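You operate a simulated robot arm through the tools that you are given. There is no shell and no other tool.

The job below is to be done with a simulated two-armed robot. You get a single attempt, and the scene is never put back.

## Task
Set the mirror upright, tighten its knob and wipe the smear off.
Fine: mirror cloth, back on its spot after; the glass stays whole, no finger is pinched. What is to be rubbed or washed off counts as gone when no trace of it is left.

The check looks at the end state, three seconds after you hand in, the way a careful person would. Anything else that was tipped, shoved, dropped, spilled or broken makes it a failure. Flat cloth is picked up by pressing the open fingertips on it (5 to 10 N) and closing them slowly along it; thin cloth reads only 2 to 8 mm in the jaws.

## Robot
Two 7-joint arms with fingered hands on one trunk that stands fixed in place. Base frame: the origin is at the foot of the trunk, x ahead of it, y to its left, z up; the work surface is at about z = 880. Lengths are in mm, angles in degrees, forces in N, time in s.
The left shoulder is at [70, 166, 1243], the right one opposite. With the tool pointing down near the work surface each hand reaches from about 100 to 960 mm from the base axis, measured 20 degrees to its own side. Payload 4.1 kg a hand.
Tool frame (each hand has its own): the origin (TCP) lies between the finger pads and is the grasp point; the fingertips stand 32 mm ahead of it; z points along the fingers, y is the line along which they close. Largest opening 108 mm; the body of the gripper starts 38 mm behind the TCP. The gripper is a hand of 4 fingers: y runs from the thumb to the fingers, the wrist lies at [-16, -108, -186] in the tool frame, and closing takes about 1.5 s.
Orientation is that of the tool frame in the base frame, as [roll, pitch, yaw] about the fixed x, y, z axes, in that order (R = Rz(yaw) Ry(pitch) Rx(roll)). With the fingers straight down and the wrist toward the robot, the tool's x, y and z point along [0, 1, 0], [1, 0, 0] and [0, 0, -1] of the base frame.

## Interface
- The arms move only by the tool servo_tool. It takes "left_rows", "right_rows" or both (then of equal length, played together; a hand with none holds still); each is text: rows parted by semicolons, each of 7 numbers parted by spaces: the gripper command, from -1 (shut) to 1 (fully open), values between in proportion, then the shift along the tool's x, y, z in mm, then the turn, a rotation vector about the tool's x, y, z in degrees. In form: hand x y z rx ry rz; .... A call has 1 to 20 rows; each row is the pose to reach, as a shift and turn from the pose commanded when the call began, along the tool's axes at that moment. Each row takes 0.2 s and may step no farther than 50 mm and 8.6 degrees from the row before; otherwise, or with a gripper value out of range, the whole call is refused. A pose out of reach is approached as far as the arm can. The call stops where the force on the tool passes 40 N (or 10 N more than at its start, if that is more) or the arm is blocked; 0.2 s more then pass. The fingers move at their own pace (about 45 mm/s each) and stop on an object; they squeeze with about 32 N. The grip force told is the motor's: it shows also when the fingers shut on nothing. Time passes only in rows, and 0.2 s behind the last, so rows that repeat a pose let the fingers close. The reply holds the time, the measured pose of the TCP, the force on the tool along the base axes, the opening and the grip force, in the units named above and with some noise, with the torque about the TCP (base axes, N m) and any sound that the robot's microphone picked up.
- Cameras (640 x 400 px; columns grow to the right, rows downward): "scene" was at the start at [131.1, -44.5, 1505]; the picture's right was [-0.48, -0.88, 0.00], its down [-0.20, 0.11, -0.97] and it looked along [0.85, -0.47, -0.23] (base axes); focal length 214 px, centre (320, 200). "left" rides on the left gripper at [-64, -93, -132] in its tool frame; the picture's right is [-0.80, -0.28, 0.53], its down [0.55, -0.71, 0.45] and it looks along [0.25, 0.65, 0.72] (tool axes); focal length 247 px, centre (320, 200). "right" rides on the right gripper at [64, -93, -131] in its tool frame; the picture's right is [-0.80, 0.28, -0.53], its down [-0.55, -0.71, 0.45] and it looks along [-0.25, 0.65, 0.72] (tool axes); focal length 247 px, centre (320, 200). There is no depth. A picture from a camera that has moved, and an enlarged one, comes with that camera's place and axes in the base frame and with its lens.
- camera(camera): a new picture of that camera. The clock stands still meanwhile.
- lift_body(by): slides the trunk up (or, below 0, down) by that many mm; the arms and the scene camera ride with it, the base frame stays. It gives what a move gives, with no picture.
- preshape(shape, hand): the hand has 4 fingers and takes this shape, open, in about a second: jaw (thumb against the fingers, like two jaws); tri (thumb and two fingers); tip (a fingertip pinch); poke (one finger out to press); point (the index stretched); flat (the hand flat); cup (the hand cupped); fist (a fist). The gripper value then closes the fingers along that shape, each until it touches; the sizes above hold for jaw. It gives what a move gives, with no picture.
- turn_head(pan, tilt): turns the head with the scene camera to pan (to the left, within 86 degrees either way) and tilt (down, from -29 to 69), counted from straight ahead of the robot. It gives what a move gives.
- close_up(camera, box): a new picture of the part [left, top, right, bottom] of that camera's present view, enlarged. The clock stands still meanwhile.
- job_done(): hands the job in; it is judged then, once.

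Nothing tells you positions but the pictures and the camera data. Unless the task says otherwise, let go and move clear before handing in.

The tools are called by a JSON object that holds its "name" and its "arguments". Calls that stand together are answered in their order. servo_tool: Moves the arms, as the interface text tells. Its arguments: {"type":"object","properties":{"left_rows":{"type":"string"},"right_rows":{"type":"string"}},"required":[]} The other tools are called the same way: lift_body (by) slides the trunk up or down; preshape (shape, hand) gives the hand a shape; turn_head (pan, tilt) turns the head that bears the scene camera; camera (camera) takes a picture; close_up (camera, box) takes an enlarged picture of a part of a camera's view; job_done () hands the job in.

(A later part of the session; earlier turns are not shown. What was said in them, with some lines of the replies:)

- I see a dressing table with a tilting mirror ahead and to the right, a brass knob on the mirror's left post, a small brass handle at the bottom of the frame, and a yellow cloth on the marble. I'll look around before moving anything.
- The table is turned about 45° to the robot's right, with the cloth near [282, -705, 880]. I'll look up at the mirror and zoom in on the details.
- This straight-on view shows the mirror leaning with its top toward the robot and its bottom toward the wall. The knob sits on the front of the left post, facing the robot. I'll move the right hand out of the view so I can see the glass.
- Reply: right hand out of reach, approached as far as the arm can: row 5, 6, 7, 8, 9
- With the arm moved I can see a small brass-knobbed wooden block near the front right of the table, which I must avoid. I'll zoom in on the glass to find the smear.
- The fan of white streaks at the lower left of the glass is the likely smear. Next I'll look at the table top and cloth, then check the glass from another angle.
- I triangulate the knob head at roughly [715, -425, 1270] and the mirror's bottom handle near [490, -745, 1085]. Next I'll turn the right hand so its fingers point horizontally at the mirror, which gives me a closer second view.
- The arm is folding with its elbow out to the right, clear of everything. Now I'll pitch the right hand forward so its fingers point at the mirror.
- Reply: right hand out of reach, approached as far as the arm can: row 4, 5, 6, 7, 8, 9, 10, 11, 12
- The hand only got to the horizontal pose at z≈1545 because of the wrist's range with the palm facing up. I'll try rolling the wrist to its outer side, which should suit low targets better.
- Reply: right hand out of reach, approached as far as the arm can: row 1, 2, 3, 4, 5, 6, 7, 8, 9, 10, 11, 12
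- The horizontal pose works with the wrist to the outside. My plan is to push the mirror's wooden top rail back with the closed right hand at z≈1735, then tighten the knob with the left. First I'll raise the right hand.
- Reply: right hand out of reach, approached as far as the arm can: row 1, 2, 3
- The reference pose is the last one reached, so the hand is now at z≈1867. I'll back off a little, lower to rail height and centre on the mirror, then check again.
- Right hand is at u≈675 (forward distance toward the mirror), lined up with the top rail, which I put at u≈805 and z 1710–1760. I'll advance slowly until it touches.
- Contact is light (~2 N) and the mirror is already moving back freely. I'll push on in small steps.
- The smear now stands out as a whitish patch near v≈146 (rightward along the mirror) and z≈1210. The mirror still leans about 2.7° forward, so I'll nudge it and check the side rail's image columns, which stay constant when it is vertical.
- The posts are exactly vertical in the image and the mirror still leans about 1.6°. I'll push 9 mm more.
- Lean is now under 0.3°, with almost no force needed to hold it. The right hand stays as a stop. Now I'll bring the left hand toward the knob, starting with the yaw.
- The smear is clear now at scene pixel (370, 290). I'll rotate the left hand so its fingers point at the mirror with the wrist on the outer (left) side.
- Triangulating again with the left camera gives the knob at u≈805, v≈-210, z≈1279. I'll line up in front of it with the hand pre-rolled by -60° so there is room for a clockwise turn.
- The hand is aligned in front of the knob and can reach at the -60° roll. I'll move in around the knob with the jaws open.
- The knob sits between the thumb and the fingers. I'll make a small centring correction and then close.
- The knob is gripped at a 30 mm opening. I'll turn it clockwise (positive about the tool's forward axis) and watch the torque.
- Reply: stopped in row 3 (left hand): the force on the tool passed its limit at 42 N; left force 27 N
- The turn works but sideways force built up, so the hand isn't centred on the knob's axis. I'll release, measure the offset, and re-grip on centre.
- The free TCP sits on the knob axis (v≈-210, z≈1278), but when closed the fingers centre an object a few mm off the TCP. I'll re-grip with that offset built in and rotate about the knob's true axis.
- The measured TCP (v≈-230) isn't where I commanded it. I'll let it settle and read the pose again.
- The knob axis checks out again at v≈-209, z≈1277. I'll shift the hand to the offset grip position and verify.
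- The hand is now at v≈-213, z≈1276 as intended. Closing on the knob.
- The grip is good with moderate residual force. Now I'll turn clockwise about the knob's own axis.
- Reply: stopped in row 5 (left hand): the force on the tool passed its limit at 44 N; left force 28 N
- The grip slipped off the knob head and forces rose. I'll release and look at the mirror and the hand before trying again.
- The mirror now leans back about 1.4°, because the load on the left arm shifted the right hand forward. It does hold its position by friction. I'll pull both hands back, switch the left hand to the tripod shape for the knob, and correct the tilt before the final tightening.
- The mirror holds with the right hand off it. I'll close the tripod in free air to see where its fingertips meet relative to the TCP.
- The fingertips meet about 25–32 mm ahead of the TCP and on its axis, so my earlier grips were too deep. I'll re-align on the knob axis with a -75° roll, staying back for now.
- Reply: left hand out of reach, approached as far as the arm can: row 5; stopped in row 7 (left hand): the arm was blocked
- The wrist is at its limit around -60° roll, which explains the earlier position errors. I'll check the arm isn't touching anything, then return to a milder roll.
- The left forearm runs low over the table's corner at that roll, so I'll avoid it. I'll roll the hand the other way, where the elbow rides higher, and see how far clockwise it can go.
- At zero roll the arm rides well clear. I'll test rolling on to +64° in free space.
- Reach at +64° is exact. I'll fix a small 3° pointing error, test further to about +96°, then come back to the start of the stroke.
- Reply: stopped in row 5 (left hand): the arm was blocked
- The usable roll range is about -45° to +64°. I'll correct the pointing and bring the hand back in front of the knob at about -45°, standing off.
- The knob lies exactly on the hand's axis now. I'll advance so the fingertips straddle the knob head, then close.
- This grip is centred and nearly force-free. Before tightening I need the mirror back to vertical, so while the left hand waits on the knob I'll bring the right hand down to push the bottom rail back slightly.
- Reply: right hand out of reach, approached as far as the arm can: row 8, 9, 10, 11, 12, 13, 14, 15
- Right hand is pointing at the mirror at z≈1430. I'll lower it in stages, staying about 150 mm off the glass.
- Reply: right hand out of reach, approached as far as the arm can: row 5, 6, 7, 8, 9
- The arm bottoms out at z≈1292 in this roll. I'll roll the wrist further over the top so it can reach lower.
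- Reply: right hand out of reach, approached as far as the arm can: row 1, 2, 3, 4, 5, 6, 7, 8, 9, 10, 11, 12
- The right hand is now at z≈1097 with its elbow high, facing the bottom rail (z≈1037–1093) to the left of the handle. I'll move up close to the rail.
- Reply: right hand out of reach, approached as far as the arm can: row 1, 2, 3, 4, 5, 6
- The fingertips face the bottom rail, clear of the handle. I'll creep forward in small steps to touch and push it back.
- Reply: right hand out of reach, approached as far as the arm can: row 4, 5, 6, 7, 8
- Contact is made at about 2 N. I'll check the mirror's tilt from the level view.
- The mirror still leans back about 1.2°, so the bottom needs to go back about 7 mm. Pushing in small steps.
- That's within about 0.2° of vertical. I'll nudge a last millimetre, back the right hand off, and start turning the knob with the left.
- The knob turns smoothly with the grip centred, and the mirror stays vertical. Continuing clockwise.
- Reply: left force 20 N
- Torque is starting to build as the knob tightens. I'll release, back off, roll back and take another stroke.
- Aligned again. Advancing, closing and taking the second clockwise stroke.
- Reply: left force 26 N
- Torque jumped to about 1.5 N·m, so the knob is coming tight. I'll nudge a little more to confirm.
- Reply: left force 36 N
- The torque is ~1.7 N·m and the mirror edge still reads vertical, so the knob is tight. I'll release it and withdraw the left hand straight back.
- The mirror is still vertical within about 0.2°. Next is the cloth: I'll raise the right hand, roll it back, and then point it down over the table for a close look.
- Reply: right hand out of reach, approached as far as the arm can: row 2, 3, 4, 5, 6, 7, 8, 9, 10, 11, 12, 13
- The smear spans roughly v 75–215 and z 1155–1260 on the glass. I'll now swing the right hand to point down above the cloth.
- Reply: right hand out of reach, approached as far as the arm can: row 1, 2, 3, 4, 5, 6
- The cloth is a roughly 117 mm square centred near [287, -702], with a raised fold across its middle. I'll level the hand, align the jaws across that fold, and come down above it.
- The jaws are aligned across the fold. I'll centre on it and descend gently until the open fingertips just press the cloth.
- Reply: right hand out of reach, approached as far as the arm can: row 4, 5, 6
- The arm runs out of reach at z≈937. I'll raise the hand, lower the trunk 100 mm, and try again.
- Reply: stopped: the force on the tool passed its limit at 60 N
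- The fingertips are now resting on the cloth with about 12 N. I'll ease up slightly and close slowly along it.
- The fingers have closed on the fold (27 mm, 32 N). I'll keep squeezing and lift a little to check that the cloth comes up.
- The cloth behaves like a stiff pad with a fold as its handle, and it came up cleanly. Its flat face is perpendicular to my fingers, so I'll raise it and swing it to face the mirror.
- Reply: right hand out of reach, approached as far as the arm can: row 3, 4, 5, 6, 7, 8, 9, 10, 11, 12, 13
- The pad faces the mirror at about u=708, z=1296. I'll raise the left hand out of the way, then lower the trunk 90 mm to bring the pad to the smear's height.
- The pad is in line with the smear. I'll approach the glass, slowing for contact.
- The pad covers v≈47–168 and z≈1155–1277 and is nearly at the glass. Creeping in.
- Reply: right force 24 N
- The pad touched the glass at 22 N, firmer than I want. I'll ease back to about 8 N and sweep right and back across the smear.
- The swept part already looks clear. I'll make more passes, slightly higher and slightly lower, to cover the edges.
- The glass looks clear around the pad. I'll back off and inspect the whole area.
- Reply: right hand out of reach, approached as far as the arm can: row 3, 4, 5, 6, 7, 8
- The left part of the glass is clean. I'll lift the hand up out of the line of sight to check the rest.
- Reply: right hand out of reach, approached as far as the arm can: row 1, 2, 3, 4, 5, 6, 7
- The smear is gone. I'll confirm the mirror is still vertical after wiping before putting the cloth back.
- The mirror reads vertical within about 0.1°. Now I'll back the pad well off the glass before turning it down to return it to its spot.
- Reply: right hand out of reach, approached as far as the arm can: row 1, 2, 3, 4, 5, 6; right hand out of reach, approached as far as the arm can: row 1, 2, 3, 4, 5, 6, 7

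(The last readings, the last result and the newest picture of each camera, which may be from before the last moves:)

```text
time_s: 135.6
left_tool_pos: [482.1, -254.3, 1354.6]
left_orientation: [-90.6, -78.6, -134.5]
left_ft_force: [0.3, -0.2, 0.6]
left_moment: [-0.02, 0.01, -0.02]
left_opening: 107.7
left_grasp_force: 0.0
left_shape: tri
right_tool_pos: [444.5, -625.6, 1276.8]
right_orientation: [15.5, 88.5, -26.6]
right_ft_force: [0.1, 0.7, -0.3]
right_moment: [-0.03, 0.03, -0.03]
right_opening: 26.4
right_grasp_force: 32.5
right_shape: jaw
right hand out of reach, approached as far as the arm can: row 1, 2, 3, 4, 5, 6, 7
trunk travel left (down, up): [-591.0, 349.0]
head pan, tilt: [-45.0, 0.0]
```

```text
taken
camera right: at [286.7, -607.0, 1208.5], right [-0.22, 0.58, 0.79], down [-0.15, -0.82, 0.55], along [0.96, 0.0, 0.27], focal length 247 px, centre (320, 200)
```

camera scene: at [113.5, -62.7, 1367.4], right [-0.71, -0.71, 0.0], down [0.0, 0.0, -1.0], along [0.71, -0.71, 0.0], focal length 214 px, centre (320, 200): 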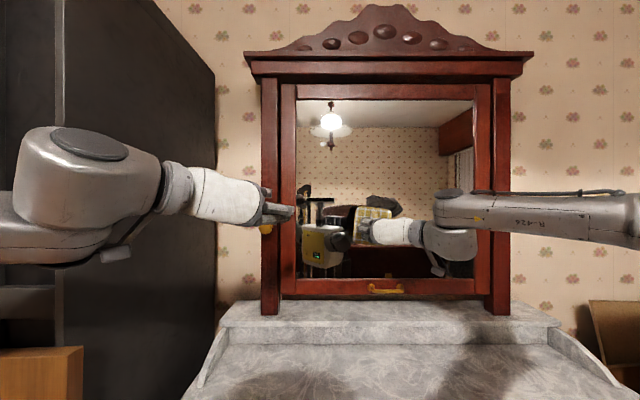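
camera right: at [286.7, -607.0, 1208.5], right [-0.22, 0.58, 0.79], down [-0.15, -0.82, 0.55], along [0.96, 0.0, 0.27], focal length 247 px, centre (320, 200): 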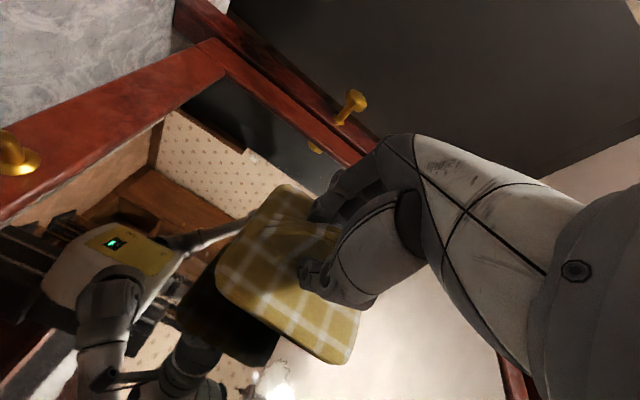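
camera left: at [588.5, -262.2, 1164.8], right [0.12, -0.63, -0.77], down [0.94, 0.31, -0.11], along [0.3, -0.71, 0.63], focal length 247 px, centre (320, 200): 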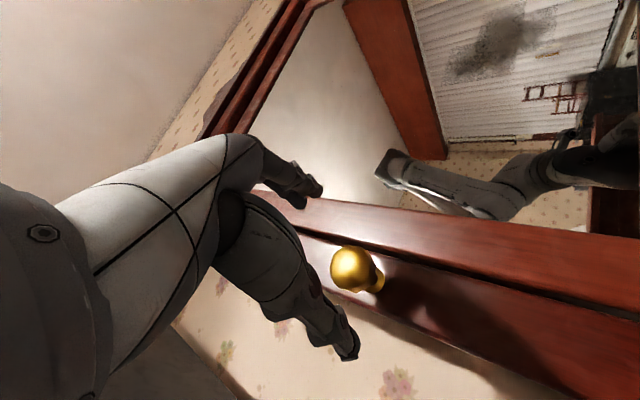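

Now I'll swing the pad down and move it back above its spot.

{"name": "servo_tool", "arguments": {"right_rows": "-1 0 -14 -30 0 0 0;-1 15 -28 -50 0 8 0;-1 30 -42 -70 0 16 0;-1 46 -56 -70 0 24 0;-1 62 -70 -70 0 32 0;-1 78 -84 -70 0 40 0;-1 94 -98 -70 0 48 0;-1 110 -112 -70 0 56 0;-1 126 -126 -70 0 64 0;-1 142 -140 -70 0 72 0;-1 158 -150 -70 0 80 0;-1 177 -157 -70 0 88 0;-1 177 -157 -70 0 90 0;-1 177 -157 -70 0 90 0"}}

{"name": "turn_head", "arguments": {"pan": -60, "tilt": 30}}

{"name": "camera", "arguments": {"camera": "scene"}}

{"name": "camera", "arguments": {"camera": "right"}}

```text
time_s: 138.6
left_tool_pos: [480.3, -255.2, 1354.5]
left_orientation: [-90.5, -78.5, -134.6]
left_ft_force: [0.1, 0.6, 0.1]
left_moment: [-0.01, 0.03, 0.0]
left_opening: 107.7
left_grasp_force: 0.1
left_shape: tri
right_tool_pos: [289.8, -698.1, 1094.4]
right_orientation: [179.5, 1.2, 137.9]
right_ft_force: [-0.4, 0.1, -0.9]
right_moment: [0.04, 0.0, 0.0]
right_opening: 26.5
right_grasp_force: 31.8
right_shape: jaw
right hand out of reach, approached as far as the arm can: row 1, 2, 3, 4, 5, 6, 7, 8, 9, 10
trunk travel left (down, up): [-591.0, 349.0]
head pan, tilt: [-45.0, 0.0]
```

```text
time_s: 139.6
left_tool_pos: [480.6, -253.5, 1354.4]
left_orientation: [-90.2, -78.6, -134.9]
left_ft_force: [-1.0, 0.2, -0.5]
left_moment: [-0.02, 0.02, 0.0]
left_opening: 107.7
left_grasp_force: 0.0
left_shape: tri
right_tool_pos: [289.2, -696.8, 1096.7]
right_orientation: [179.6, 1.3, 137.9]
right_ft_force: [0.1, 0.2, 0.2]
right_moment: [0.05, 0.0, 0.01]
right_opening: 26.5
right_grasp_force: 31.6
right_shape: jaw
trunk travel left (down, up): [-591.0, 349.0]
head pan, tilt: [-60.0, 30.0]
```

```text
taken
camera scene: at [94.5, -77.8, 1319.2], right [-0.87, -0.5, 0.0], down [-0.25, 0.43, -0.87], along [0.43, -0.75, -0.5], focal length 214 px, centre (320, 200)
```

scene: 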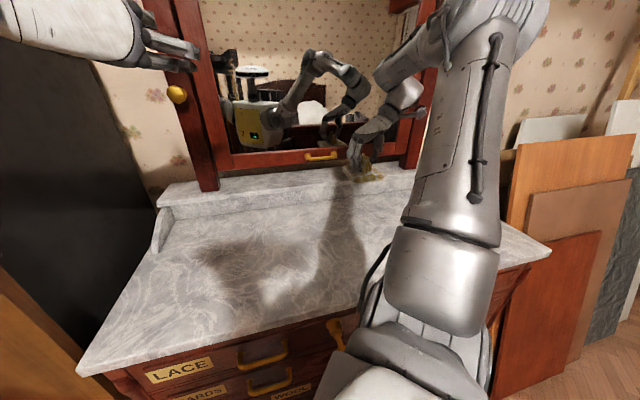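

```text
taken
camera right: at [178.0, -721.2, 1224.7], right [0.77, -0.32, 0.55], down [-0.06, -0.9, -0.44], along [0.64, 0.31, -0.71], focal length 247 px, centre (320, 200)
```

right: 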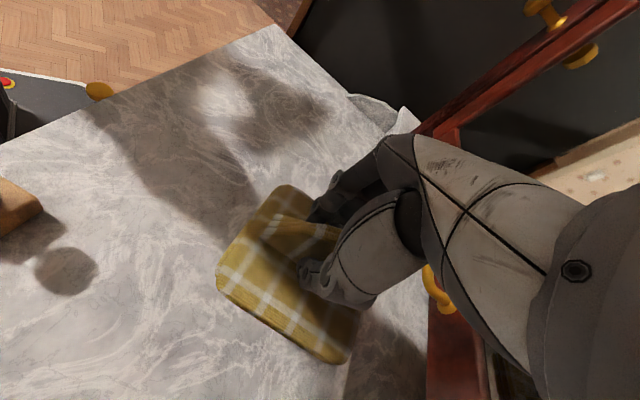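

I'll set the same yaw and position as when I picked the pad up, and descend.

{"name": "servo_tool", "arguments": {"right_rows": "-1 4 1 20 0.2 0.6 -6;-1 8 2.5 45 0.4 1.3 -12.5;-1 11.2 3.5 70 0.4 1.3 -12.5;-1 11.2 3.5 95 0.4 1.3 -12.5;-1 11.2 3.5 120 0.4 1.3 -12.5;-1 11.2 3.5 136 0.4 1.3 -12.5;-1 11.2 3.5 136 0.4 1.3 -12.5"}}

{"name": "camera", "arguments": {"camera": "right"}}

```text
time_s: 141.2
left_tool_pos: [482.0, -254.3, 1355.1]
left_orientation: [-90.3, -78.6, -134.8]
left_ft_force: [-0.3, 0.3, -0.3]
left_moment: [-0.02, 0.0, -0.02]
left_opening: 107.8
left_grasp_force: 0.0
left_shape: tri
right_tool_pos: [287.7, -689.1, 961.5]
right_orientation: [-179.9, 0.1, 150.4]
right_ft_force: [0.1, 0.0, -0.9]
right_moment: [0.02, -0.01, -0.02]
right_opening: 26.3
right_grasp_force: 32.4
right_shape: jaw
trunk travel left (down, up): [-591.0, 349.0]
head pan, tilt: [-60.0, 30.0]
```

```text
taken
camera right: at [185.7, -737.2, 1092.6], right [0.83, -0.15, 0.53], down [0.13, -0.89, -0.45], along [0.54, 0.44, -0.72], focal length 247 px, centre (320, 200)
```

right: 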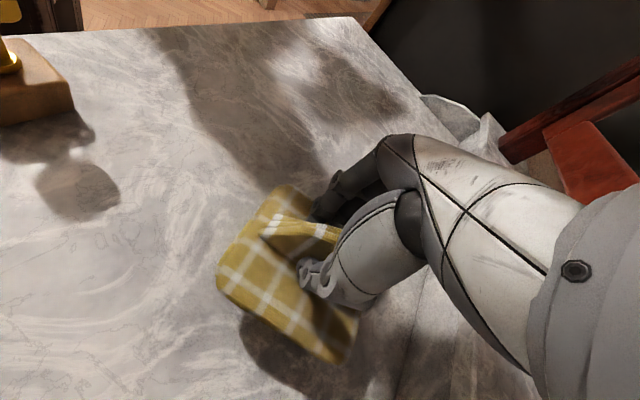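

I'll correct a few mm for the small shift the gripping caused, then lower the pad onto the table.

{"name": "servo_tool", "arguments": {"right_rows": "-1 4 -3 8 0 0 0;-1 6.9 -6.5 16 0 0 0;-1 6.9 -6.5 22 0 0 0;-1 6.9 -6.5 26 0 0 0;-1 6.9 -6.5 29 0 0 0;-1 6.9 -6.5 29 0 0 0"}}

{"name": "camera", "arguments": {"camera": "right"}}

{"name": "close_up", "arguments": {"camera": "scene", "box": [310, 140, 430, 220]}}

```text
time_s: 142.6
left_tool_pos: [482.1, -254.3, 1354.3]
left_orientation: [-90.3, -78.4, -134.8]
left_ft_force: [0.0, -0.3, -0.4]
left_moment: [0.02, 0.0, -0.01]
left_opening: 107.6
left_grasp_force: 0.0
left_shape: tri
right_tool_pos: [277.3, -693.9, 933.2]
right_orientation: [-179.8, 0.1, 150.4]
right_ft_force: [-1.5, -1.2, 4.2]
right_moment: [0.06, -0.1, 0.04]
right_opening: 26.4
right_grasp_force: 31.6
right_shape: jaw
trunk travel left (down, up): [-591.0, 349.0]
head pan, tilt: [-60.0, 30.0]
```

```text
taken
camera right: at [174.9, -740.3, 1063.8], right [0.83, -0.15, 0.53], down [0.13, -0.89, -0.44], along [0.54, 0.44, -0.72], focal length 247 px, centre (320, 200)
```

right: 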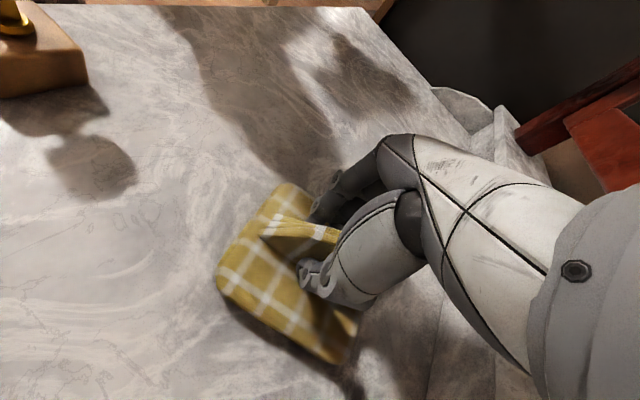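

```text
5.00 times, centred on (370, 180) of scene
camera zoom: at [94.2, -77.6, 1319.2], right [-0.87, -0.5, 0.0], down [-0.25, 0.43, -0.87], along [0.43, -0.75, -0.5], focal length 1072 px, centre (70, 300)
```

zoom: 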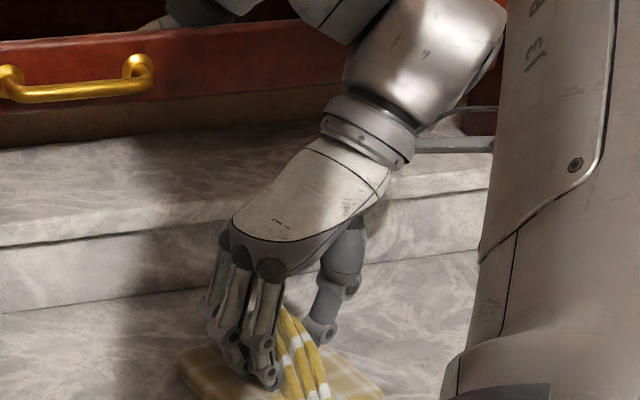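

The pad is on the table at its original place with light contact. Releasing and rising straight up.

{"name": "servo_tool", "arguments": {"right_rows": "-1 0 0 -1.5 0 0 0;-0.4 0 0 -1.5 0 0 0;-0.2 0 0 -2 0 0 0;0 0 0 -3 0 0 0;0.2 0 0 -3 0 0 0;0.4 0 0 -3 0 0 0;0.4 0 0 -3 0 0 0;0.4 0 0 -10 0 0 0;0.4 0 0 -25 0 0 0;0.4 0 0 -45 0 0 0;0.4 0 0 -70 0 0 0;0.4 0 0 -100 0 0 0;0.4 0 0 -130 0 0 0"}}

{"name": "camera", "arguments": {"camera": "right"}}

{"name": "camera", "arguments": {"camera": "scene"}}

```text
time_s: 145.4
left_tool_pos: [481.6, -253.6, 1353.7]
left_orientation: [-90.4, -78.6, -134.7]
left_ft_force: [-0.4, 0.3, 0.9]
left_moment: [0.03, 0.02, -0.01]
left_opening: 107.6
left_grasp_force: 0.1
left_shape: tri
right_tool_pos: [277.7, -689.2, 1062.3]
right_orientation: [-179.8, 0.1, 150.4]
right_ft_force: [-0.6, 0.1, -0.3]
right_moment: [-0.02, 0.01, 0.01]
right_opening: 75.3
right_grasp_force: 0.0
right_shape: jaw
trunk travel left (down, up): [-591.0, 349.0]
head pan, tilt: [-60.0, 30.0]
```

```text
taken
camera right: at [175.7, -737.6, 1194.0], right [0.83, -0.15, 0.53], down [0.13, -0.89, -0.45], along [0.54, 0.44, -0.72], focal length 247 px, centre (320, 200)
```

right: 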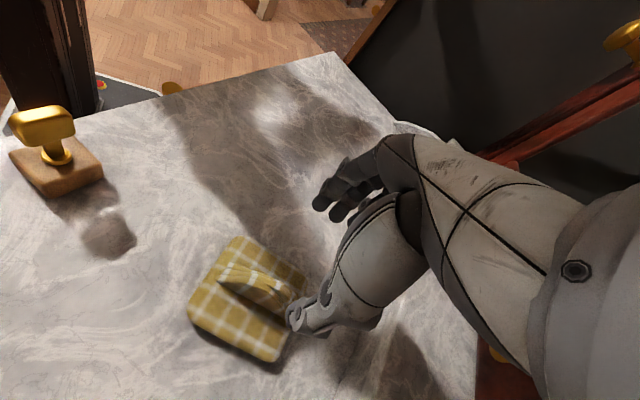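

```text
taken
camera scene: at [94.3, -76.9, 1319.1], right [-0.87, -0.5, 0.0], down [-0.25, 0.43, -0.87], along [0.43, -0.75, -0.5], focal length 214 px, centre (320, 200)
```

scene: 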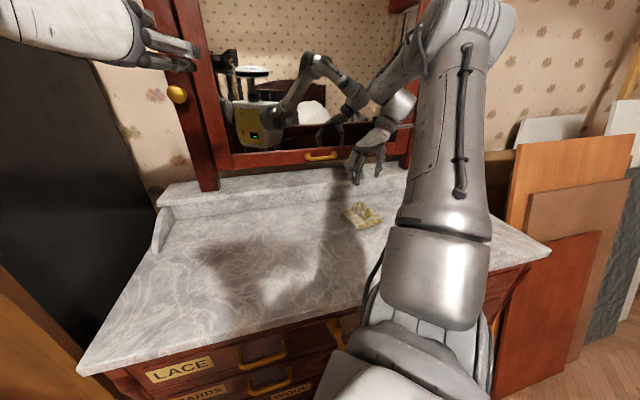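

The cloth is back within a few mm of its spot, and the block is untouched. I'll move the right hand up and clear, then take a final look.

{"name": "servo_tool", "arguments": {"right_rows": "0.4 0 0 -40 0 0 0;0.4 0 0 -80 0 0 0;0.4 0 0 -120 0 0 0;0.4 0 0 -160 0 0 0;0.4 0 0 -200 0 0 0;0.4 0 -30 -230 0 0 0;0.4 0 -60 -250 0 0 0"}}

{"name": "turn_head", "arguments": {"pan": -45, "tilt": 0}}

{"name": "camera", "arguments": {"camera": "scene"}}

{"name": "camera", "arguments": {"camera": "right"}}

{"name": "close_up", "arguments": {"camera": "scene", "box": [280, 90, 490, 300]}}

{"name": "close_up", "arguments": {"camera": "scene", "box": [460, 265, 520, 305]}}

{"name": "close_up", "arguments": {"camera": "scene", "box": [460, 80, 520, 120]}}

```text
time_s: 147.0
left_tool_pos: [482.8, -254.9, 1353.2]
left_orientation: [-90.7, -78.6, -134.4]
left_ft_force: [0.0, 0.1, 1.0]
left_moment: [-0.02, 0.0, 0.02]
left_opening: 107.5
left_grasp_force: 0.0
left_shape: tri
right_tool_pos: [266.9, -680.2, 1254.7]
right_orientation: [-179.8, 0.1, 150.3]
right_ft_force: [0.5, -0.4, 0.5]
right_moment: [0.0, -0.03, 0.0]
right_opening: 75.1
right_grasp_force: 0.1
right_shape: jaw
right hand out of reach, approached as far as the arm can: row 5, 6, 7
trunk travel left (down, up): [-591.0, 349.0]
head pan, tilt: [-60.0, 30.0]
```

```text
time_s: 147.9
left_tool_pos: [481.3, -253.7, 1354.4]
left_orientation: [-90.8, -78.5, -134.3]
left_ft_force: [0.5, -0.4, 0.5]
left_moment: [-0.01, -0.05, 0.02]
left_opening: 107.8
left_grasp_force: 0.0
left_shape: tri
right_tool_pos: [267.5, -680.9, 1253.5]
right_orientation: [-179.8, 0.1, 150.3]
right_ft_force: [-0.4, -0.4, 0.0]
right_moment: [0.0, -0.02, 0.01]
right_opening: 75.4
right_grasp_force: 0.1
right_shape: jaw
trunk travel left (down, up): [-591.0, 349.0]
head pan, tilt: [-45.0, 0.0]
```

```text
taken
camera scene: at [113.0, -63.2, 1367.4], right [-0.71, -0.71, 0.0], down [0.0, 0.0, -1.0], along [0.71, -0.71, 0.0], focal length 214 px, centre (320, 200)
```

scene: 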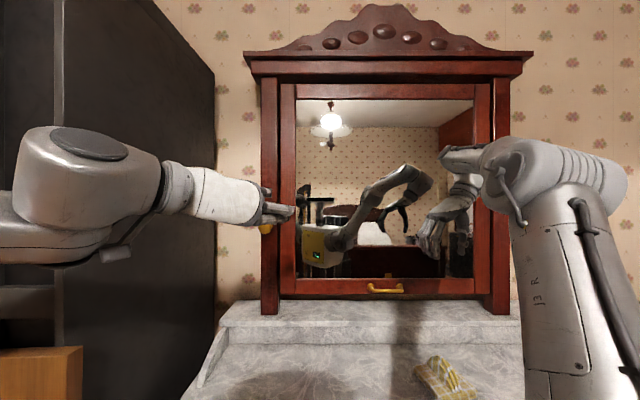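

```text
taken
camera right: at [165.7, -728.2, 1385.7], right [0.83, -0.15, 0.53], down [0.13, -0.89, -0.44], along [0.54, 0.44, -0.72], focal length 247 px, centre (320, 200)
```

right: 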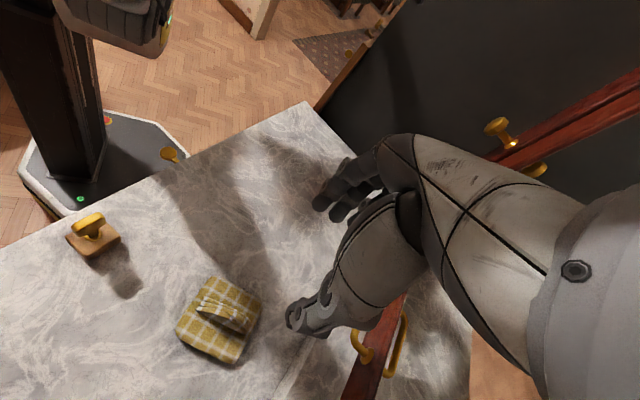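

```text
1.90 times, centred on (385, 195) of scene
camera zoom: at [113.0, -63.2, 1367.4], right [-0.71, -0.71, 0.0], down [0.0, 0.0, -1.0], along [0.71, -0.71, 0.0], focal length 408 px, centre (196, 210)
```

zoom: 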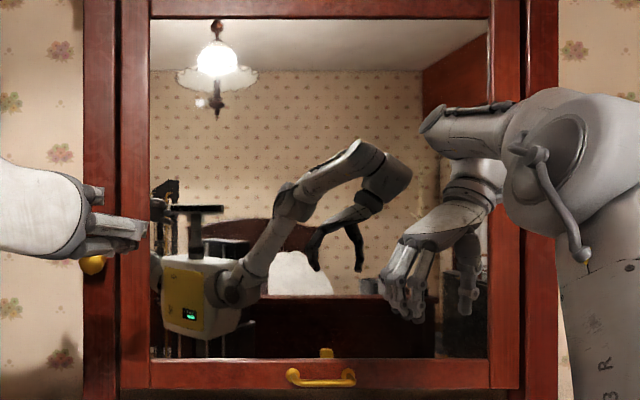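

```text
10.00 times, centred on (490, 285) of scene
camera zoom: at [113.0, -63.2, 1367.4], right [-0.71, -0.71, 0.0], down [0.0, 0.0, -1.0], along [0.71, -0.71, 0.0], focal length 2145 px, centre (-1380, -650)
```

zoom: 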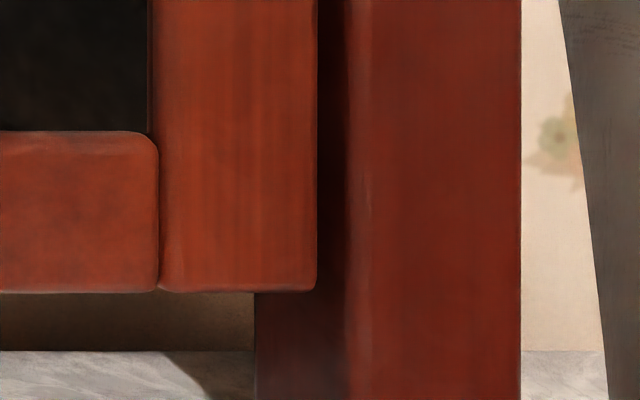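

```text
10.00 times, centred on (490, 100) of scene
camera zoom: at [113.0, -63.2, 1367.4], right [-0.71, -0.71, 0.0], down [0.0, 0.0, -1.0], along [0.71, -0.71, 0.0], focal length 2145 px, centre (-1380, 1200)
```

zoom: 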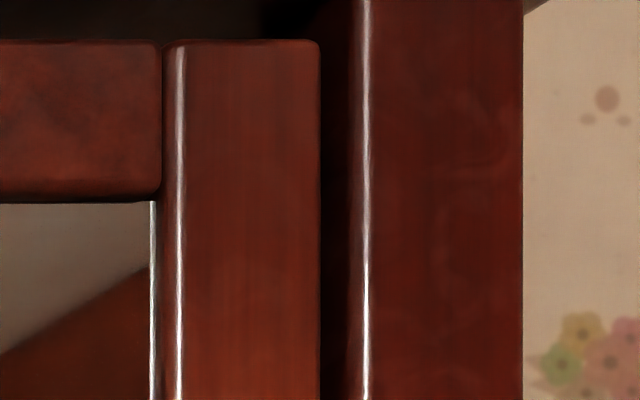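

The mirror is vertical, with its frame edge parallel to the posts. The knob is tight: it took about 1.7 N·m, and the mirror didn't move under 22 N during wiping. The glass is clean, the cloth is back in place, and both hands are clear, so I'm handing in.

{"name": "job_done", "arguments": {}}

```text
The job is handed in.
```

The mirror is upright, its knob is tight, the smear is gone and the cloth is back on its spot. The job is handed in, but no verdict has come back yet.

- **Mirror:** it reads vertical in the final pictures. The frame edge runs parallel to the posts to within about 0.1°.
- **Knob:** turned clockwise until it resisted at about 1.7 N·m. Before that, about 2 N moved the mirror. Afterwards it held still under a brief 22 N press while I wiped.
- **Smear:** no trace is visible in close-ups of the wiped area. The glass shows no damage.
- **Cloth:** it sits within about 7 mm of where it was, turned about 7° from its original angle.
- **Other objects:** nothing else on the table shows as moved, and both hands are clear of the mirror and table.

While I was lowering the trunk to reach the cloth, the right fingertips pressed down on it with about 60 N before the motion stopped. The cloth and table show no damage.
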